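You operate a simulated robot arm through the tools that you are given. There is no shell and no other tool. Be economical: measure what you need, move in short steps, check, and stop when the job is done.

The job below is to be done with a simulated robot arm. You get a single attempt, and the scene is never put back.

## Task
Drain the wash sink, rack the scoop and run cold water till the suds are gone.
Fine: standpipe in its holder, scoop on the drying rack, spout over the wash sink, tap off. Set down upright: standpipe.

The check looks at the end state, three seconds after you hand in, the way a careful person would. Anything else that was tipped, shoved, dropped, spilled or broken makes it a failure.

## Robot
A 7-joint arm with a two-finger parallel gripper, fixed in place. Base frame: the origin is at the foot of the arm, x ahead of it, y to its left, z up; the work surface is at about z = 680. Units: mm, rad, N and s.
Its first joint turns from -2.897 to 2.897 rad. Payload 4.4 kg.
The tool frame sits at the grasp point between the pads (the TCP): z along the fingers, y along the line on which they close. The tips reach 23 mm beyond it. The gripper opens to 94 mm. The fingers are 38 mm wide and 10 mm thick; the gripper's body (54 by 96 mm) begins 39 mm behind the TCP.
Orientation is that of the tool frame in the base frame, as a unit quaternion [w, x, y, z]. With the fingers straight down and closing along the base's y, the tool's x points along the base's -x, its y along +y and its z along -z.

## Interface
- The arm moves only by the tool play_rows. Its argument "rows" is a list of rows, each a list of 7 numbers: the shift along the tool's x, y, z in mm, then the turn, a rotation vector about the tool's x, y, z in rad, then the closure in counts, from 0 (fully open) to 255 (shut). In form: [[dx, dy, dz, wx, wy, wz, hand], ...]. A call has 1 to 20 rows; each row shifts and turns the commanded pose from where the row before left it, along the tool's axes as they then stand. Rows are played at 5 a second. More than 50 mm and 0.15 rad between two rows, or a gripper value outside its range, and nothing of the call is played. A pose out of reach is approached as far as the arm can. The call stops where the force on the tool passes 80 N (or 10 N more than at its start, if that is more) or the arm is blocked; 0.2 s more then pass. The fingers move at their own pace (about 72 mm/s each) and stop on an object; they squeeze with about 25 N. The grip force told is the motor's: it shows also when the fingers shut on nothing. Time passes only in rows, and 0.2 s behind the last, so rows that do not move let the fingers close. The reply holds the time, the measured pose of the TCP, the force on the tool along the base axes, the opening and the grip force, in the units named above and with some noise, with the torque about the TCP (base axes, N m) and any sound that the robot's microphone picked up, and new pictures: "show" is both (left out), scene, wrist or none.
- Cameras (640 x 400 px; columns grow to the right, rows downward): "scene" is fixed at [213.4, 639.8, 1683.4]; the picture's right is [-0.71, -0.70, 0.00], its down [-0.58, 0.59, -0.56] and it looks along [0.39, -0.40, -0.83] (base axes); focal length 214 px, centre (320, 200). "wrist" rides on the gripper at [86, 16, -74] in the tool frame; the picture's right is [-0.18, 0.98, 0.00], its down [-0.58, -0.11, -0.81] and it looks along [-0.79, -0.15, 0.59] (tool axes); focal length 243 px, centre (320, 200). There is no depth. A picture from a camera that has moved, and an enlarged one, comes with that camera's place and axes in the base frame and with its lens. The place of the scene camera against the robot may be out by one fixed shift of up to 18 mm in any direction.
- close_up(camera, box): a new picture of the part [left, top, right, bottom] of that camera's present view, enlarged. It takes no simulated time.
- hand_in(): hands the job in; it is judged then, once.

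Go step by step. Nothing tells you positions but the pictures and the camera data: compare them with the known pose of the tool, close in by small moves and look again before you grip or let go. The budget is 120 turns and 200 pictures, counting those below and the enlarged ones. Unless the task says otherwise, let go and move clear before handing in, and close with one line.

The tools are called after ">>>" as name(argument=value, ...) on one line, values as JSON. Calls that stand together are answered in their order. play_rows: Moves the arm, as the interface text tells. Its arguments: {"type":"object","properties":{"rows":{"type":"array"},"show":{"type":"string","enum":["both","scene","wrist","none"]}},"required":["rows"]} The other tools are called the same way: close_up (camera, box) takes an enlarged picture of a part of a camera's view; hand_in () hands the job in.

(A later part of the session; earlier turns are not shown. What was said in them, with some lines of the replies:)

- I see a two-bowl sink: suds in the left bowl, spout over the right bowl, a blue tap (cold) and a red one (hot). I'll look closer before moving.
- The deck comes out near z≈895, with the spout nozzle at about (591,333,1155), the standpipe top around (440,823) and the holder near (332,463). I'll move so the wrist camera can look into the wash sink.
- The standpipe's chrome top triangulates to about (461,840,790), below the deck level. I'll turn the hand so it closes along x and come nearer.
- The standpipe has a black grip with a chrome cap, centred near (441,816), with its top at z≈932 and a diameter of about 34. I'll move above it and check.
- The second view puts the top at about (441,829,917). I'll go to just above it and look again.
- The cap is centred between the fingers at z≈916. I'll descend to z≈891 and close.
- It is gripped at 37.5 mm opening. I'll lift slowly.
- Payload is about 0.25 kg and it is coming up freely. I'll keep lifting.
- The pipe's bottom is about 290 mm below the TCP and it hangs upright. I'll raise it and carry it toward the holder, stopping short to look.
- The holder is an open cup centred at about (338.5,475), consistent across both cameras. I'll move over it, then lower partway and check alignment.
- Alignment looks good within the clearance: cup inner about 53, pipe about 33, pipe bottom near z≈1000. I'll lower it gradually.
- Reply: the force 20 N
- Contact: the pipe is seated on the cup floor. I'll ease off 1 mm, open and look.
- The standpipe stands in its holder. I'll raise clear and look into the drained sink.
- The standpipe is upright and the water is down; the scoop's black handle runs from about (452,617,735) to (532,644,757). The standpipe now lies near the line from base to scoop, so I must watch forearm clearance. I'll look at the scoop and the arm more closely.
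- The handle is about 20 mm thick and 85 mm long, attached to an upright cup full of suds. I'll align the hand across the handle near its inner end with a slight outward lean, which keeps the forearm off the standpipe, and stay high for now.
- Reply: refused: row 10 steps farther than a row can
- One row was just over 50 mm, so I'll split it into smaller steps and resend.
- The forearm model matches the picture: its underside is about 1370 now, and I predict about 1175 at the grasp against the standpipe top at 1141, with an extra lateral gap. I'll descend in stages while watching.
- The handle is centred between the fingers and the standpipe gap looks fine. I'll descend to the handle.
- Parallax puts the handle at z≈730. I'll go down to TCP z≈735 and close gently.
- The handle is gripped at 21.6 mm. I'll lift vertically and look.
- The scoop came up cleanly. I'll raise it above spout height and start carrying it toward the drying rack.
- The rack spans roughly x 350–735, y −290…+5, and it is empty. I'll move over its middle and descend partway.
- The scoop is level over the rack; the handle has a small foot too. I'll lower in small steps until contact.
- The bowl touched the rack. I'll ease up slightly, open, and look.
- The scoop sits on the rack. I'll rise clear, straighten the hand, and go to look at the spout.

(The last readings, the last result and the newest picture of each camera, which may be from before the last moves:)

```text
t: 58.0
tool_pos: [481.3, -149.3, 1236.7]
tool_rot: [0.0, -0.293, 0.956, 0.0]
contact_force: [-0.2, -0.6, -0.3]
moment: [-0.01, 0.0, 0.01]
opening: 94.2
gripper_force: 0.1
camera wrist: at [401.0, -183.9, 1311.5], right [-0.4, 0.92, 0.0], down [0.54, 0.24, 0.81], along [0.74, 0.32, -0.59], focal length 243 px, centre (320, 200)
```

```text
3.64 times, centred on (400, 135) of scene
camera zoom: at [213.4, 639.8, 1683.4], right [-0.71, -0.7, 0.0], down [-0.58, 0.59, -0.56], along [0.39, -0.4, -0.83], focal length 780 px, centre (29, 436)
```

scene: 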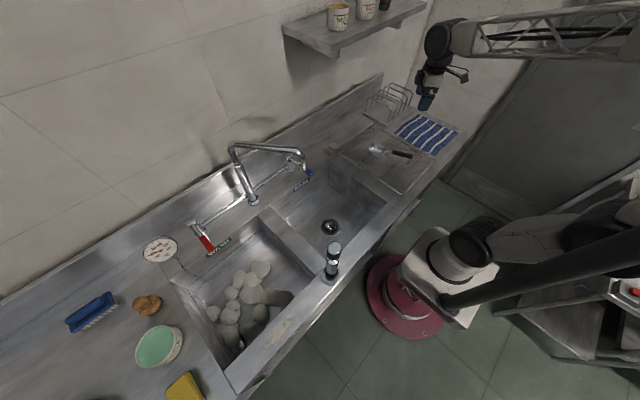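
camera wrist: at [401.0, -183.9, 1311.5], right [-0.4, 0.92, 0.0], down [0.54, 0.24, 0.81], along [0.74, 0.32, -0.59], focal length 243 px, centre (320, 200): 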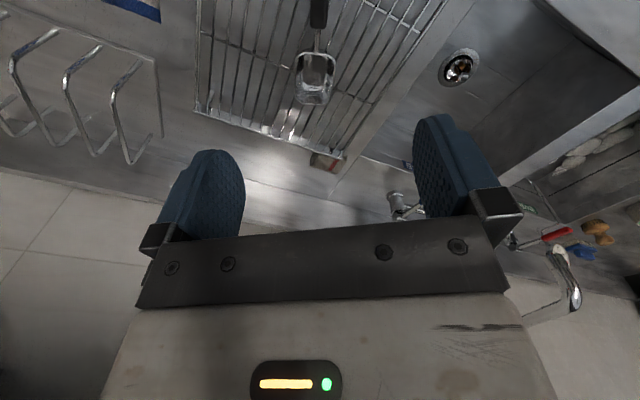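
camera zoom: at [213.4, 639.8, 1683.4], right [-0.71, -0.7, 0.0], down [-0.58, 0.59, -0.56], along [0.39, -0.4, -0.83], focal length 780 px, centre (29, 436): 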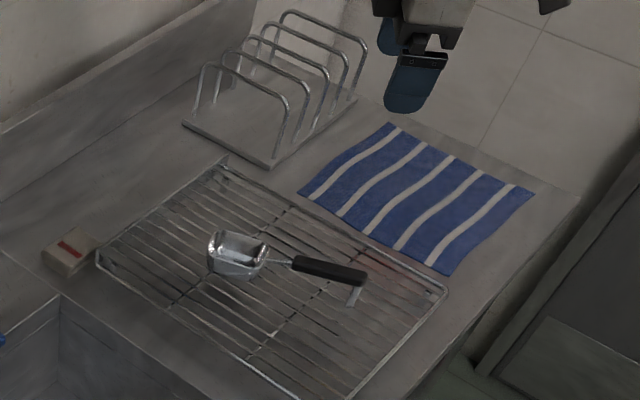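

The scoop is on the rack, well inside it. Now I'll go to the spout to view it closely.

>>> play_rows(rows=[[-25, 33.7, -8.5, 0, 0, 0, 0], [-25, 33.7, -8.5, 0, 0, 0, 0], [-25, 33.7, -8.5, 0, 0, 0, 0], [-25, 33.7, -8.5, 0, 0, 0, 0], [-25, 33.7, -8.5, 0, 0, 0, 0], [-25, 33.7, -8.5, 0, 0, 0, 0], [-25, 33.7, -8.5, 0, 0, 0, 0], [-25, 33.7, -8.5, 0, 0, 0, 0], [-25, 33.7, -8.5, 0, 0, 0, 0], [-25, 33.7, -8.5, 0, 0, 0, 0], [0, 0, 0, 0, 0, 0, 0]])

>>> close_up(camera="wrist", box=[160, 0, 480, 200])

>>> close_up(camera="scene", box=[190, 100, 350, 220])

```text
t: 60.4
tool_pos: [499.7, 269.8, 1322.7]
tool_rot: [0.0, -0.294, 0.956, 0.001]
contact_force: [0.3, -0.8, 0.8]
moment: [-0.01, 0.01, -0.03]
opening: 94.1
gripper_force: 0.0
camera wrist: at [420.3, 235.9, 1397.6], right [-0.4, 0.92, 0.0], down [0.54, 0.24, 0.81], along [0.74, 0.32, -0.59], focal length 243 px, centre (320, 200)
```

scene: 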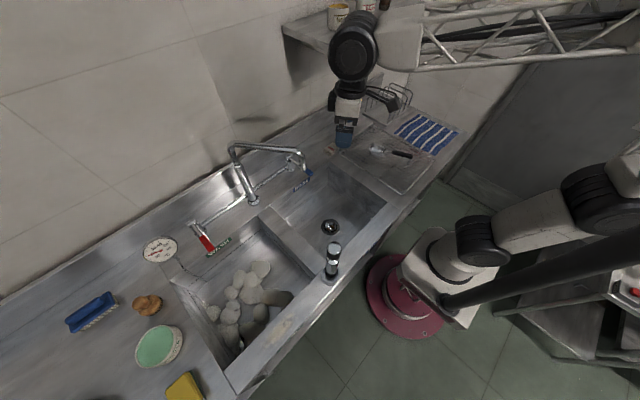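
wrist: 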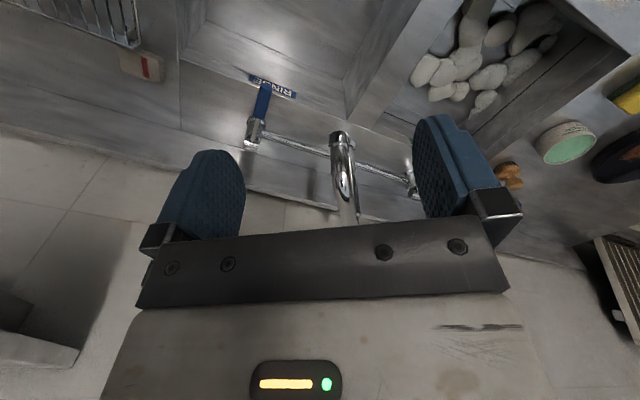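

```text
2.00 times, centred on (320, 100) of wrist
camera zoom: at [420.3, 235.9, 1397.6], right [-0.4, 0.92, 0.0], down [0.54, 0.24, 0.81], along [0.74, 0.32, -0.59], focal length 485 px, centre (320, 400)
```

zoom: 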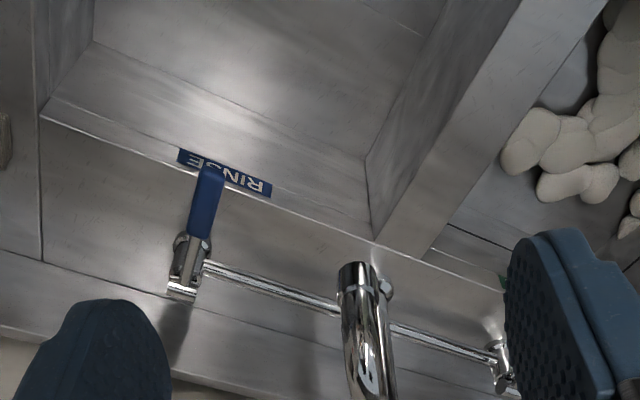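

```text
3.33 times, centred on (270, 160) of scene
camera zoom: at [213.4, 639.8, 1683.4], right [-0.71, -0.7, 0.0], down [-0.58, 0.59, -0.56], along [0.39, -0.4, -0.83], focal length 715 px, centre (487, 333)
```

zoom: 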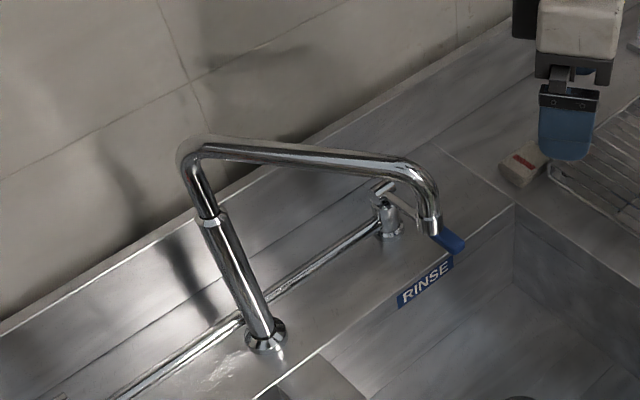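

The nozzle tip is at about (602,338,1138), with the arm at z≈1203 and pivoting at about (790,467). I'll place the open fingers above the arm, around 190 mm out from the pivot.

>>> play_rows(rows=[[-40, 0, 0, 0, 0, 0, 0], [-40, 0, 0, 0, 0, 0, 0], [-40, 0, 0, 0, 0, 0, 0], [-40, 0, 0, 0, 0, 0, 0], [0, 0, 30, 0, 0, 0, 0], [0, 0, 20, 0, 0, 0, 0], [0, 0, 0, 0, 0, 0, 0]])

>>> close_up(camera="scene", box=[190, 80, 350, 200])

```text
t: 62.0
tool_pos: [632.8, 358.8, 1270.5]
tool_rot: [0.0, -0.294, 0.956, 0.0]
contact_force: [0.1, -0.4, 0.6]
moment: [0.02, 0.01, 0.0]
opening: 93.9
gripper_force: 0.1
camera wrist: at [552.3, 324.4, 1345.8], right [-0.4, 0.92, 0.0], down [0.54, 0.24, 0.81], along [0.74, 0.32, -0.59], focal length 243 px, centre (320, 200)
```

scene: 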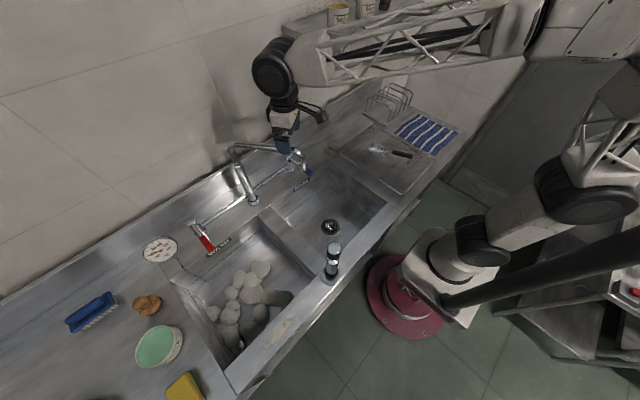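
wrist: 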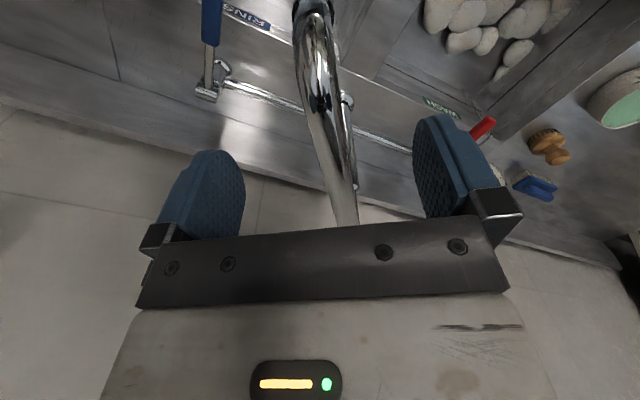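

```text
3.33 times, centred on (270, 140) of scene
camera zoom: at [213.4, 639.8, 1683.4], right [-0.71, -0.7, 0.0], down [-0.58, 0.59, -0.56], along [0.39, -0.4, -0.83], focal length 715 px, centre (487, 400)
```

zoom: 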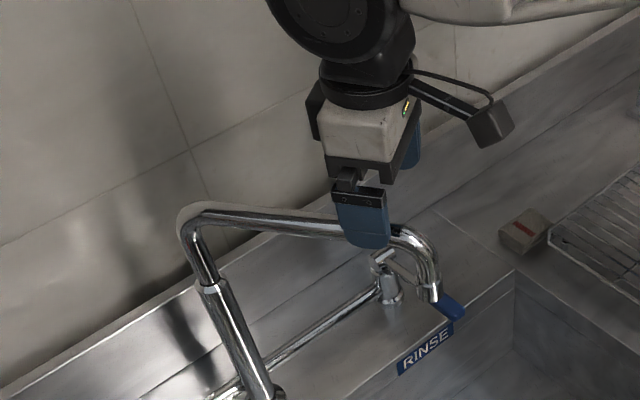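

>>> play_rows(rows=[[0, 2, 25, 0, 0, 0, 0], [0, 0, 25, 0, 0, 0, 0], [0, 0, 16, 0, 0, 0, 0], [0, 0, 0, 0, 0, 0, 0]])

>>> close_up(camera="scene", box=[190, 80, 350, 200])

```text
t: 63.0
tool_pos: [629.9, 361.3, 1205.0]
tool_rot: [0.0, -0.293, 0.956, 0.0]
contact_force: [1.0, 0.4, 0.0]
moment: [0.0, -0.02, 0.01]
opening: 94.0
gripper_force: 0.0
camera wrist: at [550.3, 326.2, 1280.2], right [-0.4, 0.92, 0.0], down [0.54, 0.24, 0.81], along [0.74, 0.32, -0.59], focal length 243 px, centre (320, 200)
```

scene: 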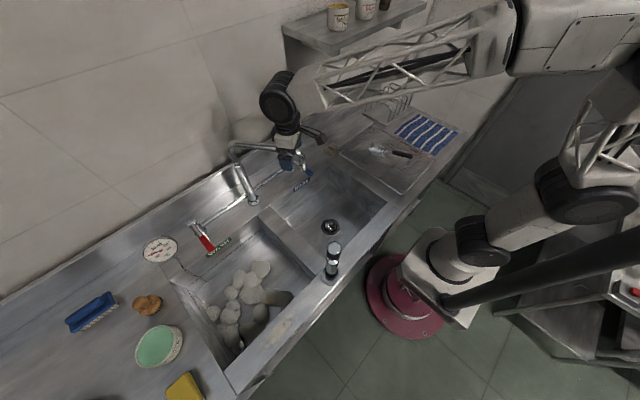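
wrist: 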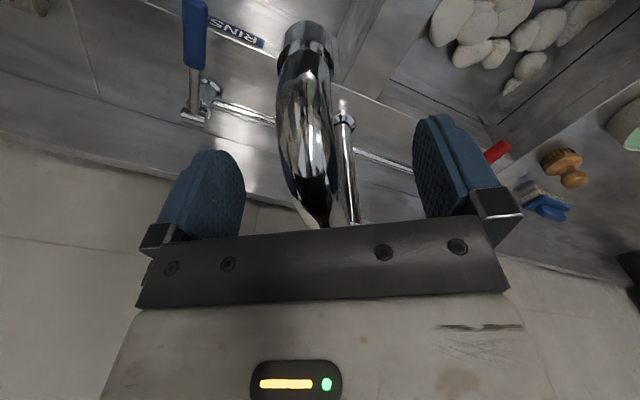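

```text
3.33 times, centred on (270, 140) of scene
camera zoom: at [213.4, 639.8, 1683.4], right [-0.71, -0.7, 0.0], down [-0.58, 0.59, -0.56], along [0.39, -0.4, -0.83], focal length 715 px, centre (487, 400)
```

zoom: 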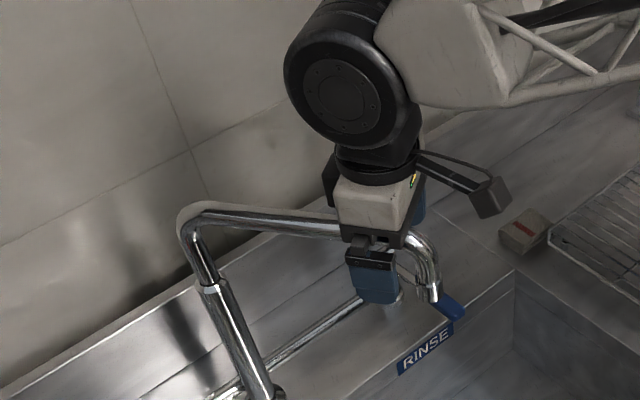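

The fingers straddle the spout. I'll close part way and begin swinging it toward the wash sink.

>>> play_rows(rows=[[0, 0, 0, 0, 0, 0, 120], [0, 0, 0, 0, 0, 0, 120], [0, 0, 0, 0, 0, 0, 120], [-0.3, 9.5, 0, 0, 0, 0.05, 120], [-0.3, 9.5, 0, 0, 0, 0.05, 120], [-0.3, 9.5, 0, 0, 0, 0.05, 120], [-0.77, 17.1, 0, 0, 0, 0.09, 120], [-0.77, 17.1, 0, 0, 0, 0.09, 120], [0, 0, 0, 0, 0, 0, 120]])

```text
t: 65.0
tool_pos: [605.6, 418.3, 1205.7]
tool_rot: [-0.001, -0.131, 0.991, 0.0]
contact_force: [-0.9, -0.2, 0.2]
moment: [0.0, -0.01, -0.02]
opening: 49.7
gripper_force: 0.2
camera wrist: at [518.6, 411.6, 1280.6], right [-0.08, 1.0, 0.0], down [0.59, 0.05, 0.81], along [0.8, 0.06, -0.59], focal length 243 px, centre (320, 200)
```

scene: 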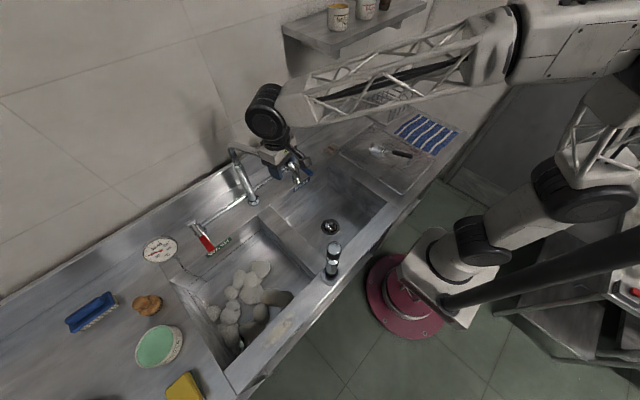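
wrist: 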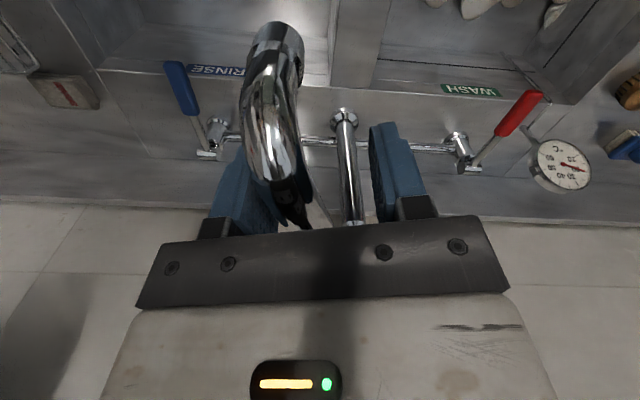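

The spout is turning with the finger and almost no force. I'll continue the arc.

>>> play_rows(rows=[[-0.77, 17.1, 0, 0, 0, 0.09, 120], [-0.77, 17.1, 0, 0, 0, 0.09, 120], [-0.77, 17.1, 0, 0, 0, 0.09, 120], [-0.77, 17.1, 0, 0, 0, 0.09, 120], [-0.77, 17.1, 0, 0, 0, 0.09, 120], [-0.77, 17.1, 0, 0, 0, 0.09, 120], [-0.77, 17.1, 0, 0, 0, 0.09, 120], [-0.77, 17.1, 0, 0, 0, 0.09, 120], [0, 0, 0, 0, 0, 0, 120]])

>>> close_up(camera="scene", box=[170, 110, 350, 245])

```text
t: 67.0
tool_pos: [618.9, 552.1, 1205.9]
tool_rot: [-0.001, 0.226, 0.974, 0.0]
contact_force: [0.2, 0.0, 0.2]
moment: [0.02, -0.01, 0.02]
opening: 49.8
gripper_force: 0.0
camera wrist: at [550.0, 604.9, 1280.6], right [0.6, 0.8, 0.0], down [0.47, -0.35, 0.81], along [0.65, -0.48, -0.59], focal length 243 px, centre (320, 200)
```

scene: 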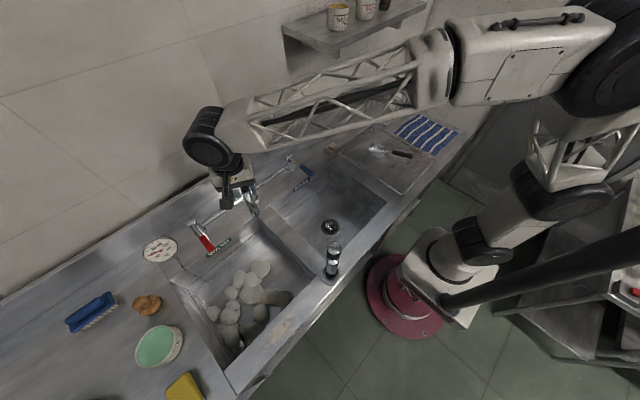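
wrist: 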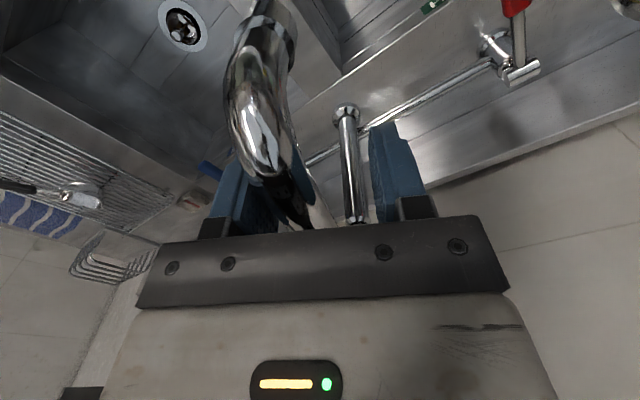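

```text
2.96 times, centred on (260, 178) of scene
camera zoom: at [213.4, 639.8, 1683.4], right [-0.71, -0.7, 0.0], down [-0.58, 0.59, -0.56], along [0.39, -0.4, -0.83], focal length 636 px, centre (498, 267)
```

zoom: 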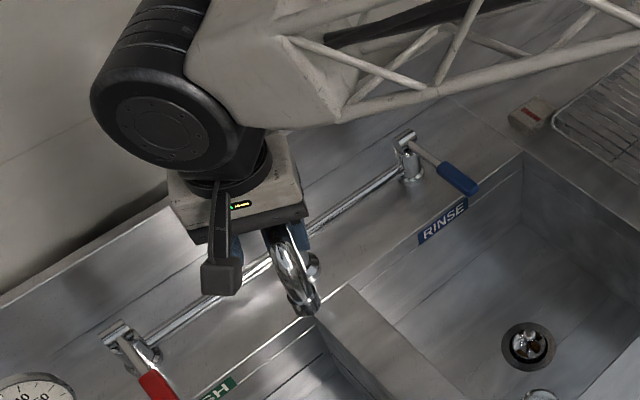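

>>> play_rows(rows=[[-0.77, 17.1, 0, 0, 0, 0.09, 120], [-0.77, 17.1, 0, 0, 0, 0.09, 120], [-0.77, 17.1, 0, 0, 0, 0.09, 120], [-0.77, 17.1, 0, 0, 0, 0.09, 120], [0, 0, 0, 0, 0, 0, 120]])

>>> close_up(camera="wrist", box=[0, 0, 640, 60])

```text
t: 68.2
tool_pos: [660.6, 604.6, 1206.2]
tool_rot: [0.0, 0.397, 0.918, 0.0]
contact_force: [-12.7, -58.9, -4.4]
moment: [0.57, -0.22, 2.25]
opening: 75.9
gripper_force: 25.0
camera wrist: at [614.3, 679.6, 1280.1], right [0.84, 0.54, 0.0], down [0.32, -0.5, 0.81], along [0.43, -0.68, -0.59], focal length 243 px, centre (320, 200)
```

scene: 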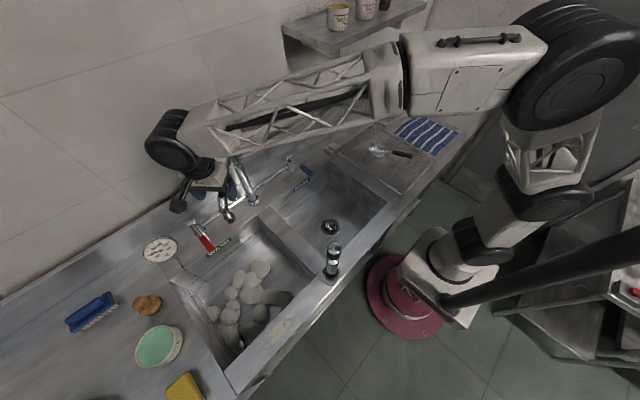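
wrist: 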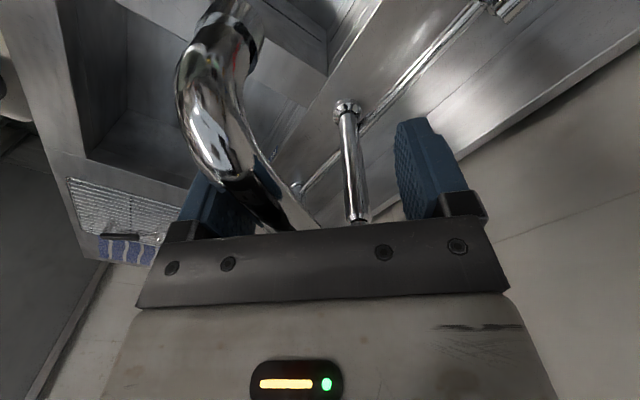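

```text
1.00 times, centred on (320, 30) of wrist (not enlarged: the box is as wide or as high as the picture)
camera zoom: at [614.3, 679.6, 1280.1], right [0.84, 0.54, 0.0], down [0.32, -0.5, 0.81], along [0.43, -0.68, -0.59], focal length 243 px, centre (320, 370)
```

zoom: 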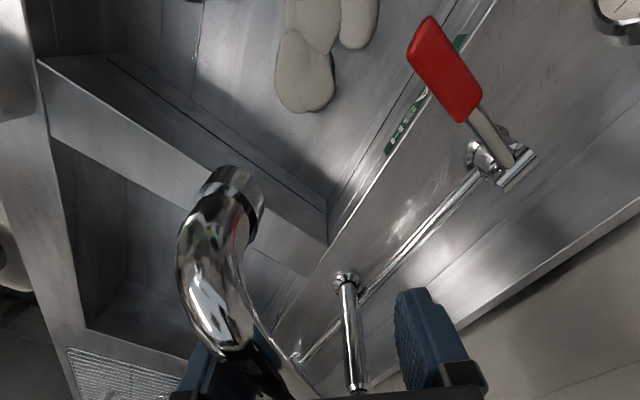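

The spout has reached its end stop with the nozzle near (610,622), over the wash sink. I'll back off, open, and rise.

>>> play_rows(rows=[[0, -10, 0, 0, 0, 0, 120], [0, -10, 0, 0, 0, 0, 80], [0, -5, 0, 0, 0, 0, 0], [0, 0, 0, 0, 0, 0, 0]])

>>> close_up(camera="wrist", box=[0, 0, 640, 60])

```text
t: 69.2
tool_pos: [641.8, 590.4, 1206.4]
tool_rot: [0.0, 0.397, 0.918, 0.0]
contact_force: [-0.5, 0.9, 0.0]
moment: [0.0, -0.01, 0.0]
opening: 94.3
gripper_force: 0.0
camera wrist: at [595.1, 664.4, 1280.1], right [0.84, 0.54, 0.0], down [0.32, -0.5, 0.81], along [0.44, -0.68, -0.59], focal length 243 px, centre (320, 200)
```

scene: 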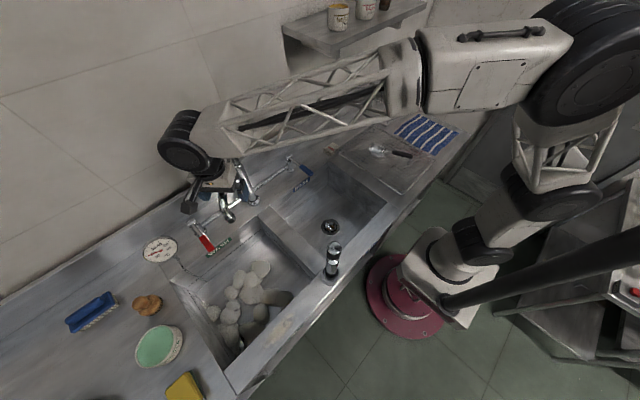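
wrist: 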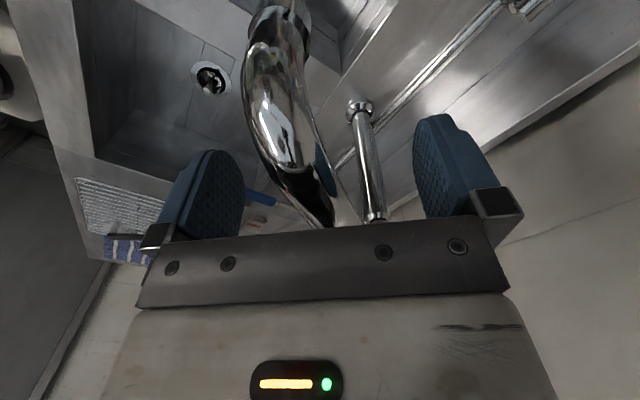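

```text
1.00 times, centred on (320, 30) of wrist (not enlarged: the box is as wide or as high as the picture)
camera zoom: at [595.1, 664.4, 1280.1], right [0.84, 0.54, 0.0], down [0.32, -0.5, 0.81], along [0.44, -0.68, -0.59], focal length 243 px, centre (320, 370)
```

zoom: 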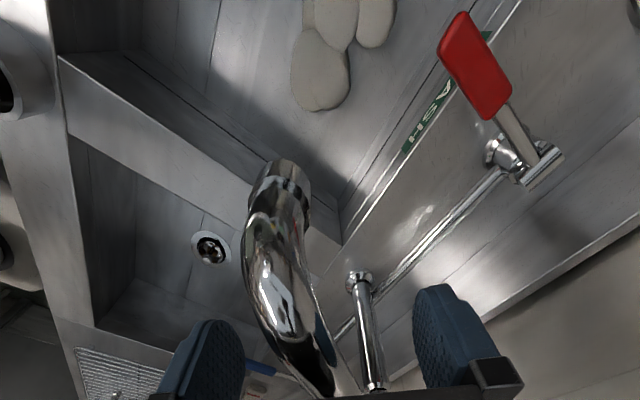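

The spout stays put and is clear. I'll rise, turn the hand straight, and go look at the blue (cold) lever.

>>> play_rows(rows=[[0, 0, -30, 0, 0, 0, 0], [0, 0, -40, 0, 0, 0, 0], [0, 0, -40, 0, 0, 0, 0], [0, 0, 0, 0, 0, -0.137, 0], [0, 0, 0, 0, 0, -0.137, 0], [0, 0, 0, 0, 0, -0.137, 0], [0, 0, 0, 0, 0, -0.137, 0], [0, 0, 0, 0, 0, -0.137, 0], [0, 0, 0, 0, 0, -0.137, 0], [0, -45, 0, 0, 0, 0, 0], [0, -45, 0, 0, 0, 0, 0], [0, -45, 0, 0, 0, 0, 0], [0, -45, 0, 0, 0, 0, 0], [0, -45, 0, 0, 0, 0, 0], [0, -45, 0, 0, 0, 0, 0], [0, -45, 0, 0, 0, 0, 0], [10, -35, 30, 0, 0, 0, 0], [10, 0, 45, 0, 0, 0, 0], [0, 0, 45, 0, 0, 0, 0], [0, 0, 0, 0, 0, 0, 0]])

>>> close_up(camera="wrist", box=[220, 40, 420, 165])

>>> close_up(camera="scene", box=[270, 135, 340, 205])

```text
t: 73.4
tool_pos: [622.9, 237.9, 1197.0]
tool_rot: [0.0, -0.003, 1.0, 0.0]
contact_force: [0.4, -0.8, 0.0]
moment: [0.0, -0.01, -0.02]
opening: 94.2
gripper_force: 0.0
camera wrist: at [536.3, 253.5, 1271.8], right [0.18, 0.98, 0.0], down [0.58, -0.11, 0.81], along [0.79, -0.14, -0.59], focal length 243 px, centre (320, 200)
```

scene: 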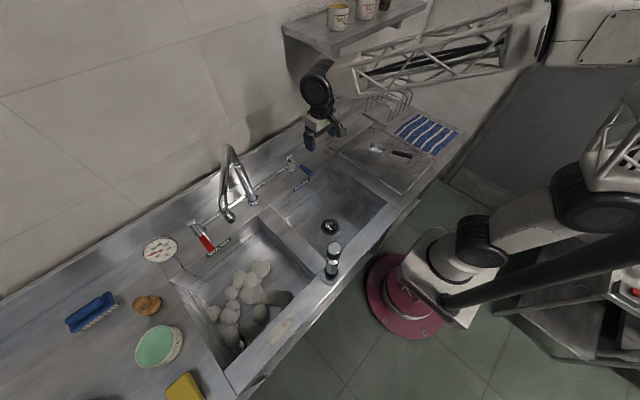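
wrist: 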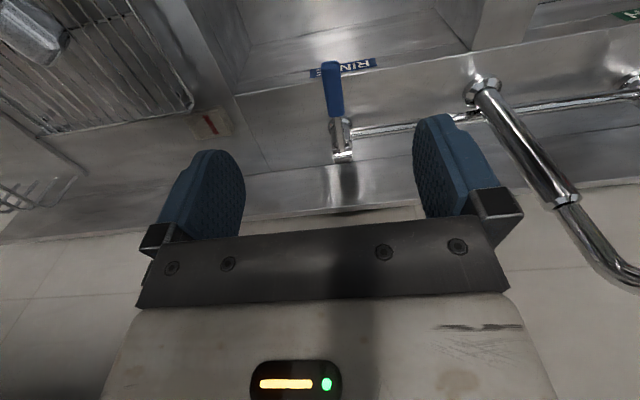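

```text
3.20 times, centred on (320, 102) of wrist
camera zoom: at [536.3, 253.5, 1271.8], right [0.18, 0.98, 0.0], down [0.58, -0.11, 0.81], along [0.79, -0.14, -0.59], focal length 776 px, centre (320, 512)
```

zoom: 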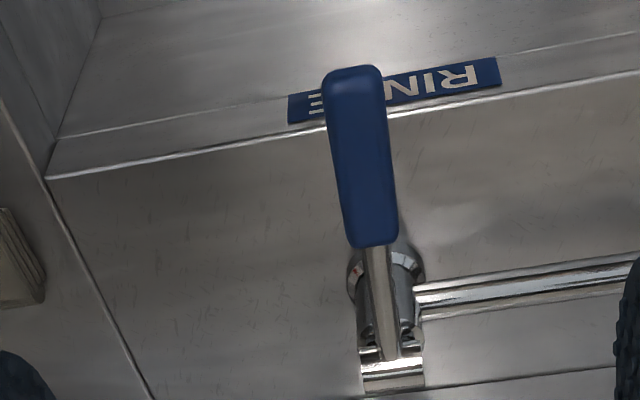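

```text
5.71 times, centred on (305, 170) of scene
camera zoom: at [213.4, 639.8, 1683.4], right [-0.71, -0.7, 0.0], down [-0.58, 0.59, -0.56], along [0.39, -0.4, -0.83], focal length 1226 px, centre (406, 371)
```

zoom: 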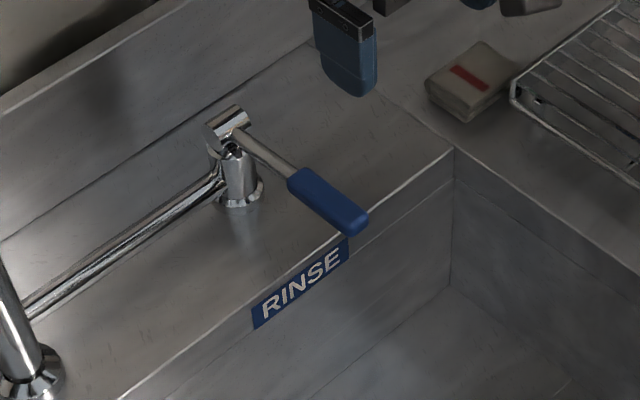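

The blue lever hinges on a horizontal hub at about (828,241,968), with its paddle from x≈671 to 745 at z≈970, so it should lift to open. I'll move above the paddle.

>>> play_rows(rows=[[-41, 2, 20, 0, 0, 0, 0], [-41, 2, 20, 0, 0, 0, 0], [0, 0, 40, 0, 0, 0, 0], [0, 0, 40, 0, 0, 0, 0], [0, 0, 40, 0, 0, 0, 0], [0, 0, 20, 0, 0, 0, 0], [0, 0, 0, 0, 0, 0, 0]])

>>> close_up(camera="scene", box=[250, 115, 350, 205])

```text
t: 75.0
tool_pos: [705.6, 245.3, 1016.1]
tool_rot: [0.0, -0.002, 1.0, -0.001]
contact_force: [-0.2, 0.2, -0.3]
moment: [0.02, -0.04, 0.04]
opening: 94.2
gripper_force: 0.1
camera wrist: at [619.8, 261.3, 1090.5], right [0.18, 0.98, 0.0], down [0.58, -0.11, 0.81], along [0.79, -0.14, -0.59], focal length 243 px, centre (320, 200)
```

scene: 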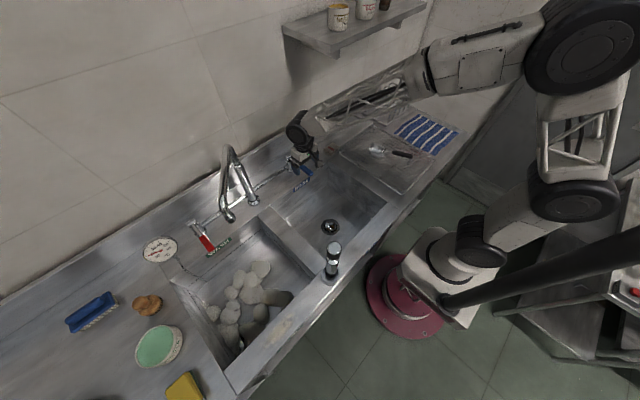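
wrist: 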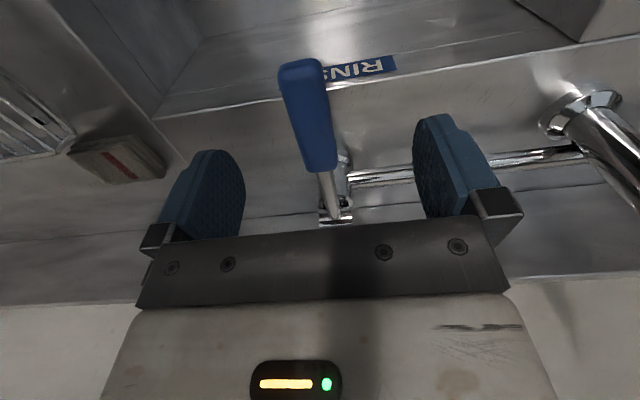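

```text
4.44 times, centred on (300, 160) of scene
camera zoom: at [213.4, 639.8, 1683.4], right [-0.71, -0.7, 0.0], down [-0.58, 0.59, -0.56], along [0.39, -0.4, -0.83], focal length 953 px, centre (409, 378)
```

zoom: 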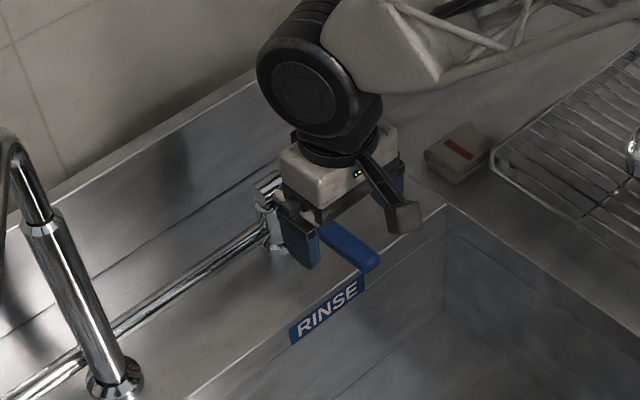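

>>> play_rows(rows=[[0, -4, 24, 0, 0, 0, 0], [0, 0, 22, 0, 0, 0, 0], [0, 0, 0, 0, 0, 0, 0], [0, 0, 0, 0, 0, 0, 150], [0, 0, 0, 0, 0, 0, 255], [0, 0, 0, 0, 0, 0, 255], [0, 0, 0, 0, 0, 0, 255]])

```text
t: 76.6
tool_pos: [705.2, 240.4, 971.1]
tool_rot: [0.0, -0.002, 1.0, 0.0]
contact_force: [-1.5, -32.8, 3.5]
moment: [-0.23, -0.43, -1.81]
opening: 23.7
gripper_force: 44.8
camera wrist: at [619.6, 255.9, 1044.8], right [0.18, 0.98, 0.0], down [0.58, -0.11, 0.81], along [0.79, -0.14, -0.59], focal length 243 px, centre (320, 200)
```

scene: 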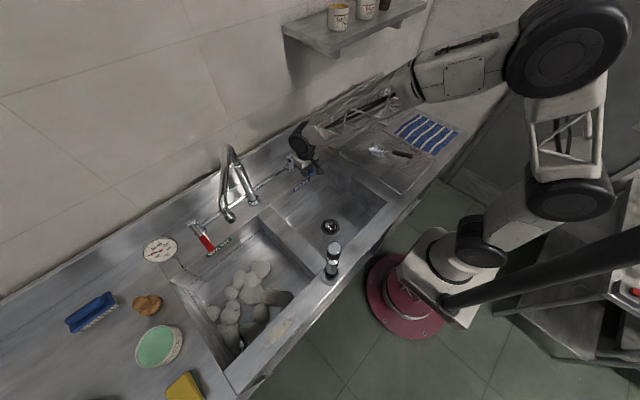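
wrist: 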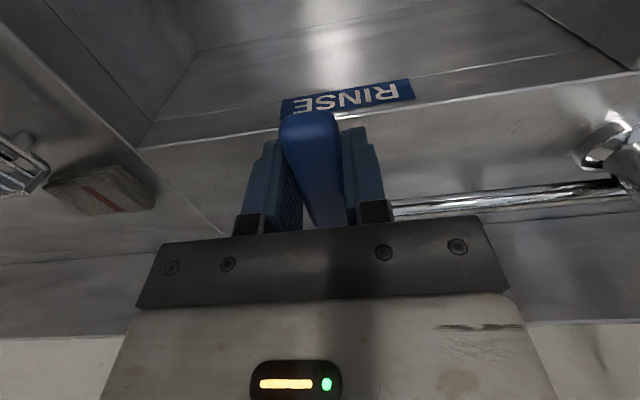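

The sideways force shows the lever is stiff in y (so it hinges up/down) and I'm slightly off-centre. I'll shift −2 mm.

>>> play_rows(rows=[[0, -2, 0, 0, 0, 0, 255], [0, 0, 0, 0, 0, 0, 255]], show="none")

```text
t: 77.2
tool_pos: [705.0, 240.4, 969.4]
tool_rot: [0.0, -0.004, 1.0, 0.0]
contact_force: [12.9, 15.0, -7.2]
moment: [0.29, 0.95, -1.76]
opening: 23.8
gripper_force: 44.9
```

>>> play_rows(rows=[[0, 0.7, 0, 0, 0, 0, 255], [-0.39, 0, -9.8, 0, 0, 0, 255], [-1.18, 0, -9.8, 0, 0, 0, 255], [-1.96, 0, -9.6, 0, 0, 0, 255], [0, 0, 0, 0, 0, 0, 255]])

>>> close_up(camera="scene", box=[190, 130, 350, 250])

```text
t: 78.4
tool_pos: [709.9, 239.7, 998.8]
tool_rot: [0.0, -0.003, 1.0, 0.0]
contact_force: [-14.0, 39.2, -7.9]
moment: [0.19, 1.36, -1.63]
opening: 23.9
gripper_force: 44.6
camera wrist: at [622.6, 255.6, 1073.3], right [0.18, 0.98, 0.0], down [0.58, -0.1, 0.81], along [0.79, -0.14, -0.59], focal length 243 px, centre (320, 200)
```

scene: 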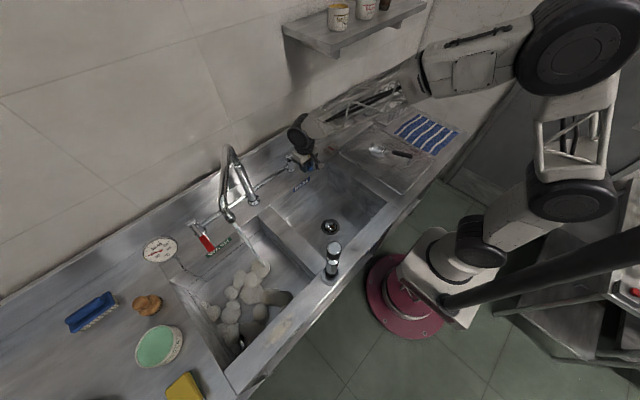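
wrist: 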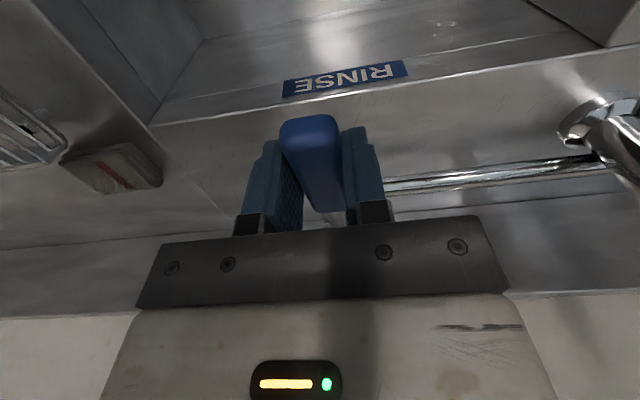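

```text
3.33 times, centred on (270, 190) of scene
camera zoom: at [213.4, 639.8, 1683.4], right [-0.71, -0.7, 0.0], down [-0.58, 0.59, -0.56], along [0.39, -0.4, -0.83], focal length 715 px, centre (487, 233)
```

zoom: 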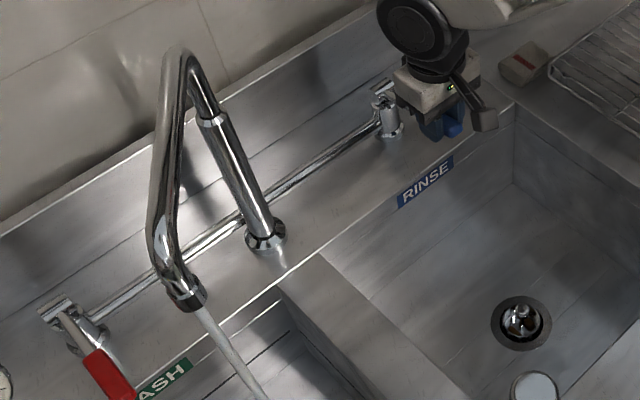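

Cold water is running into the wash sink. I'll hold the lever and watch the suds.

>>> play_rows(rows=[[0, 1, 0, 0, 0, 0, 255], [0, 0, 0, 0, 0, 0, 255], [0, 0, 0, 0, 0, 0, 255], [0, 0, 0, 0, 0, 0, 255], [0, 0, 0, 0, 0, 0, 255], [0, 0, 0, 0, 0, 0, 255], [0, 0, 0, 0, 0, 0, 255], [0, 0, 0, 0, 0, 0, 255], [0, 0, 0, 0, 0, 0, 255], [0, 0, 0, 0, 0, 0, 255], [0, 0, 0, 0, 0, 0, 255], [0, 0, 0, 0, 0, 0, 255], [0, 0, 0, 0, 0, 0, 255], [0, 0, 0, 0, 0, 0, 255], [0, 0, 0, 0, 0, 0, 255], [0, 0, 0, 0, 0, 0, 255], [0, 0, 0, 0, 0, 0, 255], [0, 0, 0, 0, 0, 0, 255], [0, 0, 0, 0, 0, 0, 255], [0, 0, 0, 0, 0, 0, 255]], show="none")

>>> close_up(camera="scene", box=[170, 200, 330, 360])

```text
t: 82.6
tool_pos: [709.5, 239.4, 998.8]
tool_rot: [0.0, -0.002, 1.0, -0.001]
contact_force: [-21.4, -12.8, 1.0]
moment: [-0.19, 0.71, -1.7]
opening: 24.0
gripper_force: 45.1
```

```text
2.50 times, centred on (250, 280) of scene
camera zoom: at [213.4, 639.8, 1683.4], right [-0.71, -0.7, 0.0], down [-0.58, 0.59, -0.56], along [0.39, -0.4, -0.83], focal length 536 px, centre (495, 0)
```

zoom: 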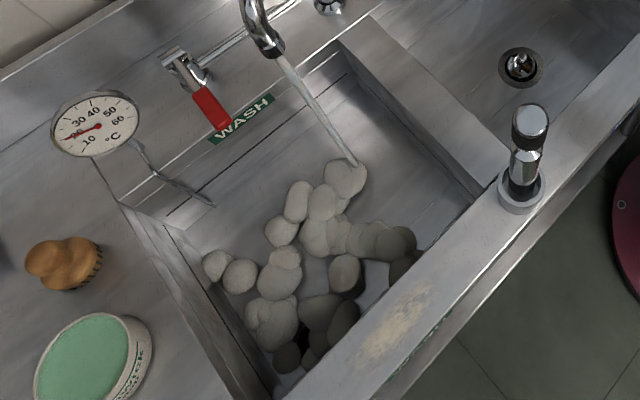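

The suds are shrinking slowly. I'll open the lever a bit more for stronger flow and keep running.

>>> play_rows(rows=[[-2.7, 0, -9.4, 0, 0, 0, 255], [-3.4, 0, -9.2, 0, 0, 0, 255], [0, 0, 0, 0, 0, 0, 255], [0, 0, 0, 0, 0, 0, 255], [0, 0, 0, 0, 0, 0, 255], [0, 0, 0, 0, 0, 0, 255], [0, 0, 0, 0, 0, 0, 255], [0, 0, 0, 0, 0, 0, 255], [0, 0, 0, 0, 0, 0, 255], [0, 0, 0, 0, 0, 0, 255], [0, 0, 0, 0, 0, 0, 255], [0, 0, 0, 0, 0, 0, 255], [0, 0, 0, 0, 0, 0, 255], [0, 0, 0, 0, 0, 0, 255], [0, 0, 0, 0, 0, 0, 255], [0, 0, 0, 0, 0, 0, 255], [0, 0, 0, 0, 0, 0, 255], [0, 0, 0, 0, 0, 0, 255], [0, 0, 0, 0, 0, 0, 255], [0, 0, 0, 0, 0, 0, 255]], show="none")

>>> close_up(camera="scene", box=[170, 200, 330, 360])

```text
t: 86.8
tool_pos: [714.5, 239.7, 1017.7]
tool_rot: [0.0, -0.003, 1.0, 0.0]
contact_force: [11.5, 44.7, -1.8]
moment: [0.03, -0.51, -1.41]
opening: 23.9
gripper_force: 44.5
```

```text
2.50 times, centred on (250, 280) of scene
camera zoom: at [213.4, 639.8, 1683.4], right [-0.71, -0.7, 0.0], down [-0.58, 0.59, -0.56], along [0.39, -0.4, -0.83], focal length 536 px, centre (495, 0)
```

zoom: 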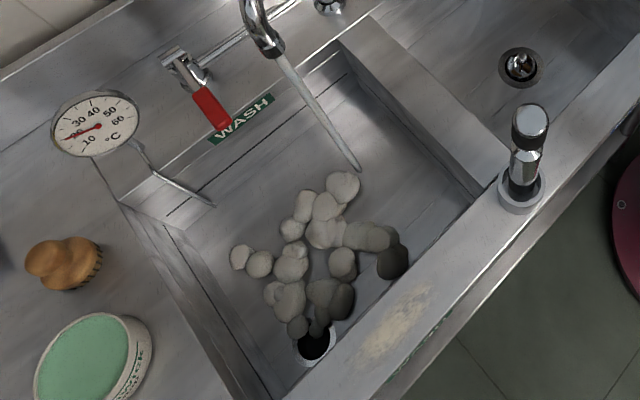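

The suds are clearly washing away and the drain is visible. I'll keep running.

>>> play_rows(rows=[[0, 0.6, 0, 0, 0, 0, 255], [0, 0, 0, 0, 0, 0, 255], [0, 0, 0, 0, 0, 0, 255], [0, 0, 0, 0, 0, 0, 255], [0, 0, 0, 0, 0, 0, 255], [0, 0, 0, 0, 0, 0, 255], [0, 0, 0, 0, 0, 0, 255], [0, 0, 0, 0, 0, 0, 255], [0, 0, 0, 0, 0, 0, 255], [0, 0, 0, 0, 0, 0, 255], [0, 0, 0, 0, 0, 0, 255], [0, 0, 0, 0, 0, 0, 255], [0, 0, 0, 0, 0, 0, 255], [0, 0, 0, 0, 0, 0, 255], [0, 0, 0, 0, 0, 0, 255], [0, 0, 0, 0, 0, 0, 255], [0, 0, 0, 0, 0, 0, 255], [0, 0, 0, 0, 0, 0, 255], [0, 0, 0, 0, 0, 0, 255], [0, 0, 0, 0, 0, 0, 255]], show="none")

>>> close_up(camera="scene", box=[170, 200, 330, 360])

```text
t: 91.0
tool_pos: [714.1, 240.0, 1017.4]
tool_rot: [0.0, -0.003, 1.0, -0.001]
contact_force: [19.9, -19.8, -8.5]
moment: [-0.58, -0.19, -1.43]
opening: 23.9
gripper_force: 45.1
```

```text
2.50 times, centred on (250, 280) of scene
camera zoom: at [213.4, 639.8, 1683.4], right [-0.71, -0.7, 0.0], down [-0.58, 0.59, -0.56], along [0.39, -0.4, -0.83], focal length 536 px, centre (495, 0)
```

zoom: 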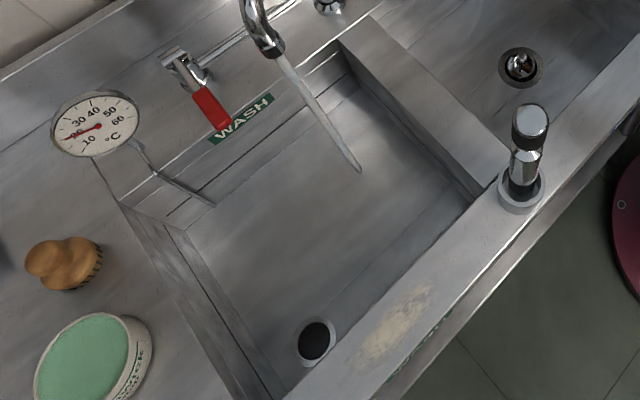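

The suds are all gone. I'll lower the lever back to closed.

>>> play_rows(rows=[[3.4, 0, 9.2, 0, 0, 0, 255], [2.7, 0, 9.4, 0, 0, 0, 255], [1.96, 0, 9.6, 0, 0, 0, 255], [1.18, 0, 9.8, 0, 0, 0, 255], [0.39, 0, 9.8, 0, 0, 0, 255], [0, 0, 1, 0, 0, 0, 255], [0, 0, 0, 0, 0, 0, 255]])

>>> close_up(camera="scene", box=[190, 130, 350, 250])

```text
t: 92.6
tool_pos: [706.5, 239.4, 969.5]
tool_rot: [0.0, -0.003, 1.0, 0.0]
contact_force: [-2.9, -30.4, 37.8]
moment: [-0.31, -0.39, -1.7]
opening: 23.8
gripper_force: 45.0
camera wrist: at [620.0, 255.7, 1044.8], right [0.18, 0.98, 0.0], down [0.58, -0.11, 0.81], along [0.79, -0.14, -0.59], focal length 243 px, centre (320, 200)
```

scene: 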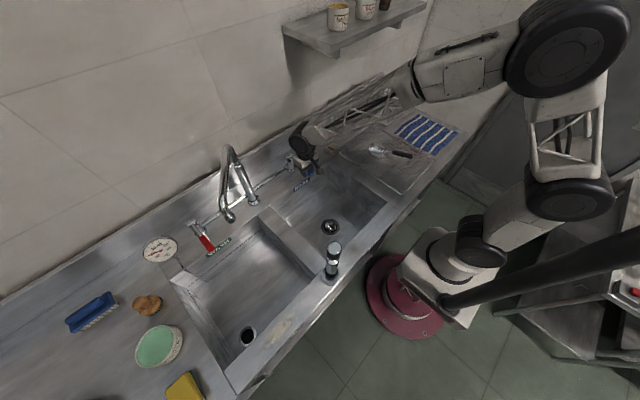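
wrist: 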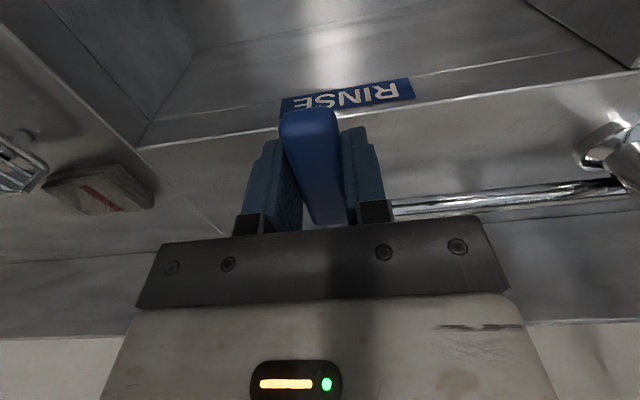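

```text
3.33 times, centred on (270, 190) of scene
camera zoom: at [213.4, 639.8, 1683.4], right [-0.71, -0.7, 0.0], down [-0.58, 0.59, -0.56], along [0.39, -0.4, -0.83], focal length 715 px, centre (487, 233)
```

zoom: 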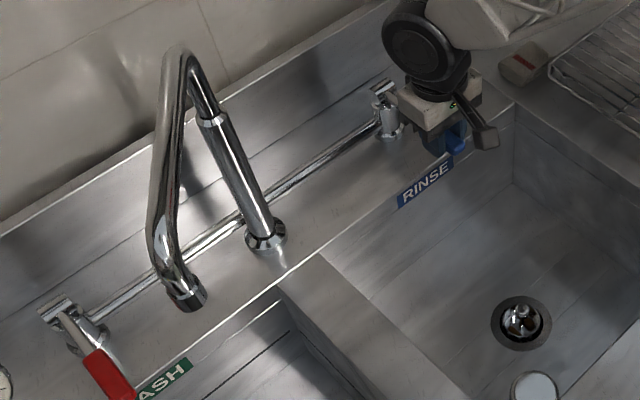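

The tap is off and against its closed stop. I'll let go and rise clear.

>>> play_rows(rows=[[0, 0, -1, 0, 0, 0, 255], [0, 0, 0, 0, 0, 0, 100], [0, 0, 0, 0, 0, 0, 0], [0, 0, 0, 0, 0, 0, 0], [0, 0, -20, 0, 0, 0, 0], [0, 0, -40, 0, 0, 0, 0], [0, 0, -40, 0, 0, 0, 0], [0, 0, -40, 0, 0, 0, 0], [20, 0, -40, 0, 0, 0, 0], [40, 0, -20, 0, 0, 0, 0], [40, 0, -20, 0, 0, 0, 0], [40, 0, 0, 0, 0, 0, 0], [0, 0, 0, 0, 0, 0, 0], [0, 0, 0, 0, 0, 0, 0], [0, 0, 0, 0, 0, 0, 0]])

>>> close_up(camera="scene", box=[180, 120, 380, 270])

>>> close_up(camera="scene", box=[150, 220, 350, 360])

>>> close_up(camera="scene", box=[320, 80, 480, 190])

```text
t: 95.8
tool_pos: [566.2, 239.3, 1189.4]
tool_rot: [0.0, -0.003, 1.0, 0.0]
contact_force: [0.1, -0.4, -0.2]
moment: [0.02, 0.01, 0.0]
opening: 93.5
gripper_force: 0.1
camera wrist: at [480.3, 253.9, 1264.7], right [0.18, 0.98, 0.0], down [0.58, -0.11, 0.81], along [0.79, -0.14, -0.59], focal length 243 px, centre (320, 200)
```

scene: 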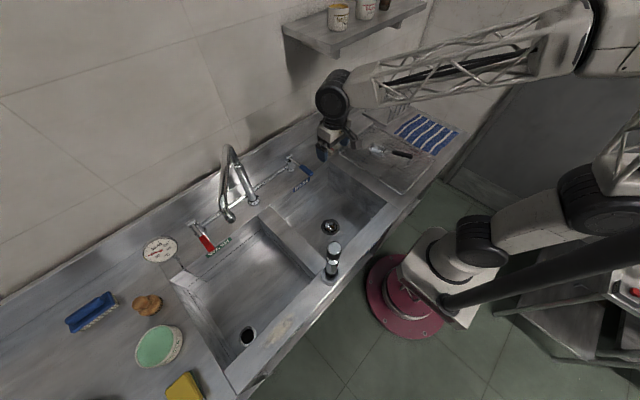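
wrist: 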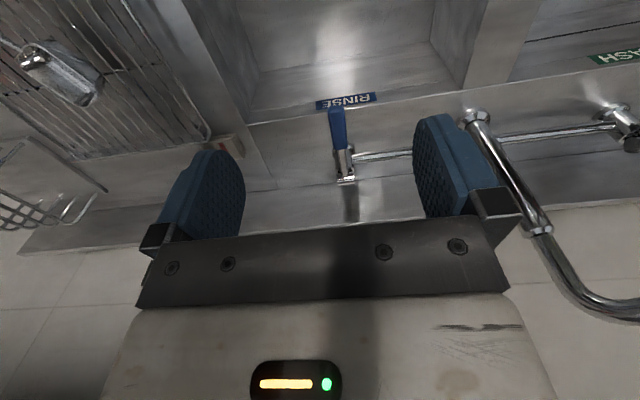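

```text
2.67 times, centred on (280, 195) of scene
camera zoom: at [213.4, 639.8, 1683.4], right [-0.71, -0.7, 0.0], down [-0.58, 0.59, -0.56], along [0.39, -0.4, -0.83], focal length 572 px, centre (427, 213)
```

zoom: 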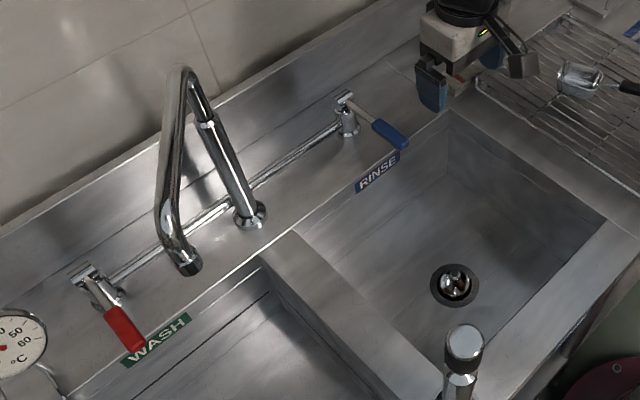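

```text
2.86 times, centred on (250, 290) of scene
camera zoom: at [213.4, 639.8, 1683.4], right [-0.71, -0.7, 0.0], down [-0.58, 0.59, -0.56], along [0.39, -0.4, -0.83], focal length 613 px, centre (520, -57)
```

zoom: 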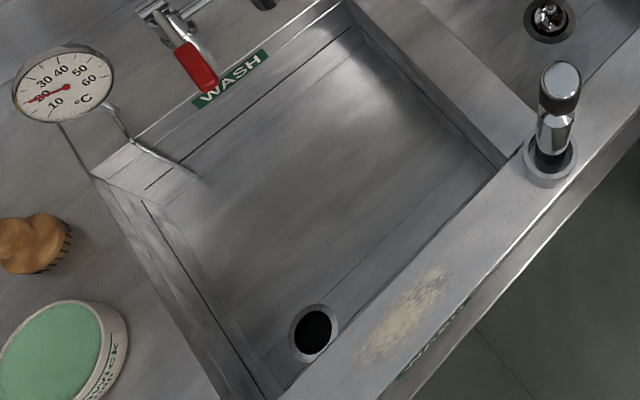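

```text
3.64 times, centred on (400, 135) of scene
camera zoom: at [213.4, 639.8, 1683.4], right [-0.71, -0.7, 0.0], down [-0.58, 0.59, -0.56], along [0.39, -0.4, -0.83], focal length 780 px, centre (29, 436)
```

zoom: 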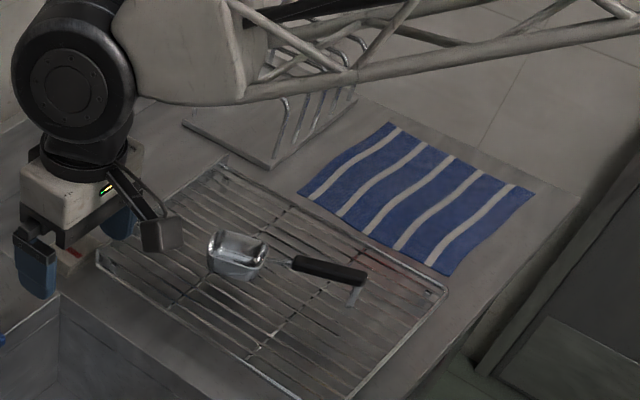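

Everything is as asked: the sink is empty with no suds, the standpipe is upright in its holder, the scoop is on the rack, the spout is over the wash sink and the tap is off. The arm is clear, so I'm handing in.

>>> hand_in()

```text
The job is handed in.
```

I drained the wash sink, put the standpipe upright in its holder, set the scoop on the drying rack, rinsed away the suds with cold water, and left the spout over the wash sink with the tap off.
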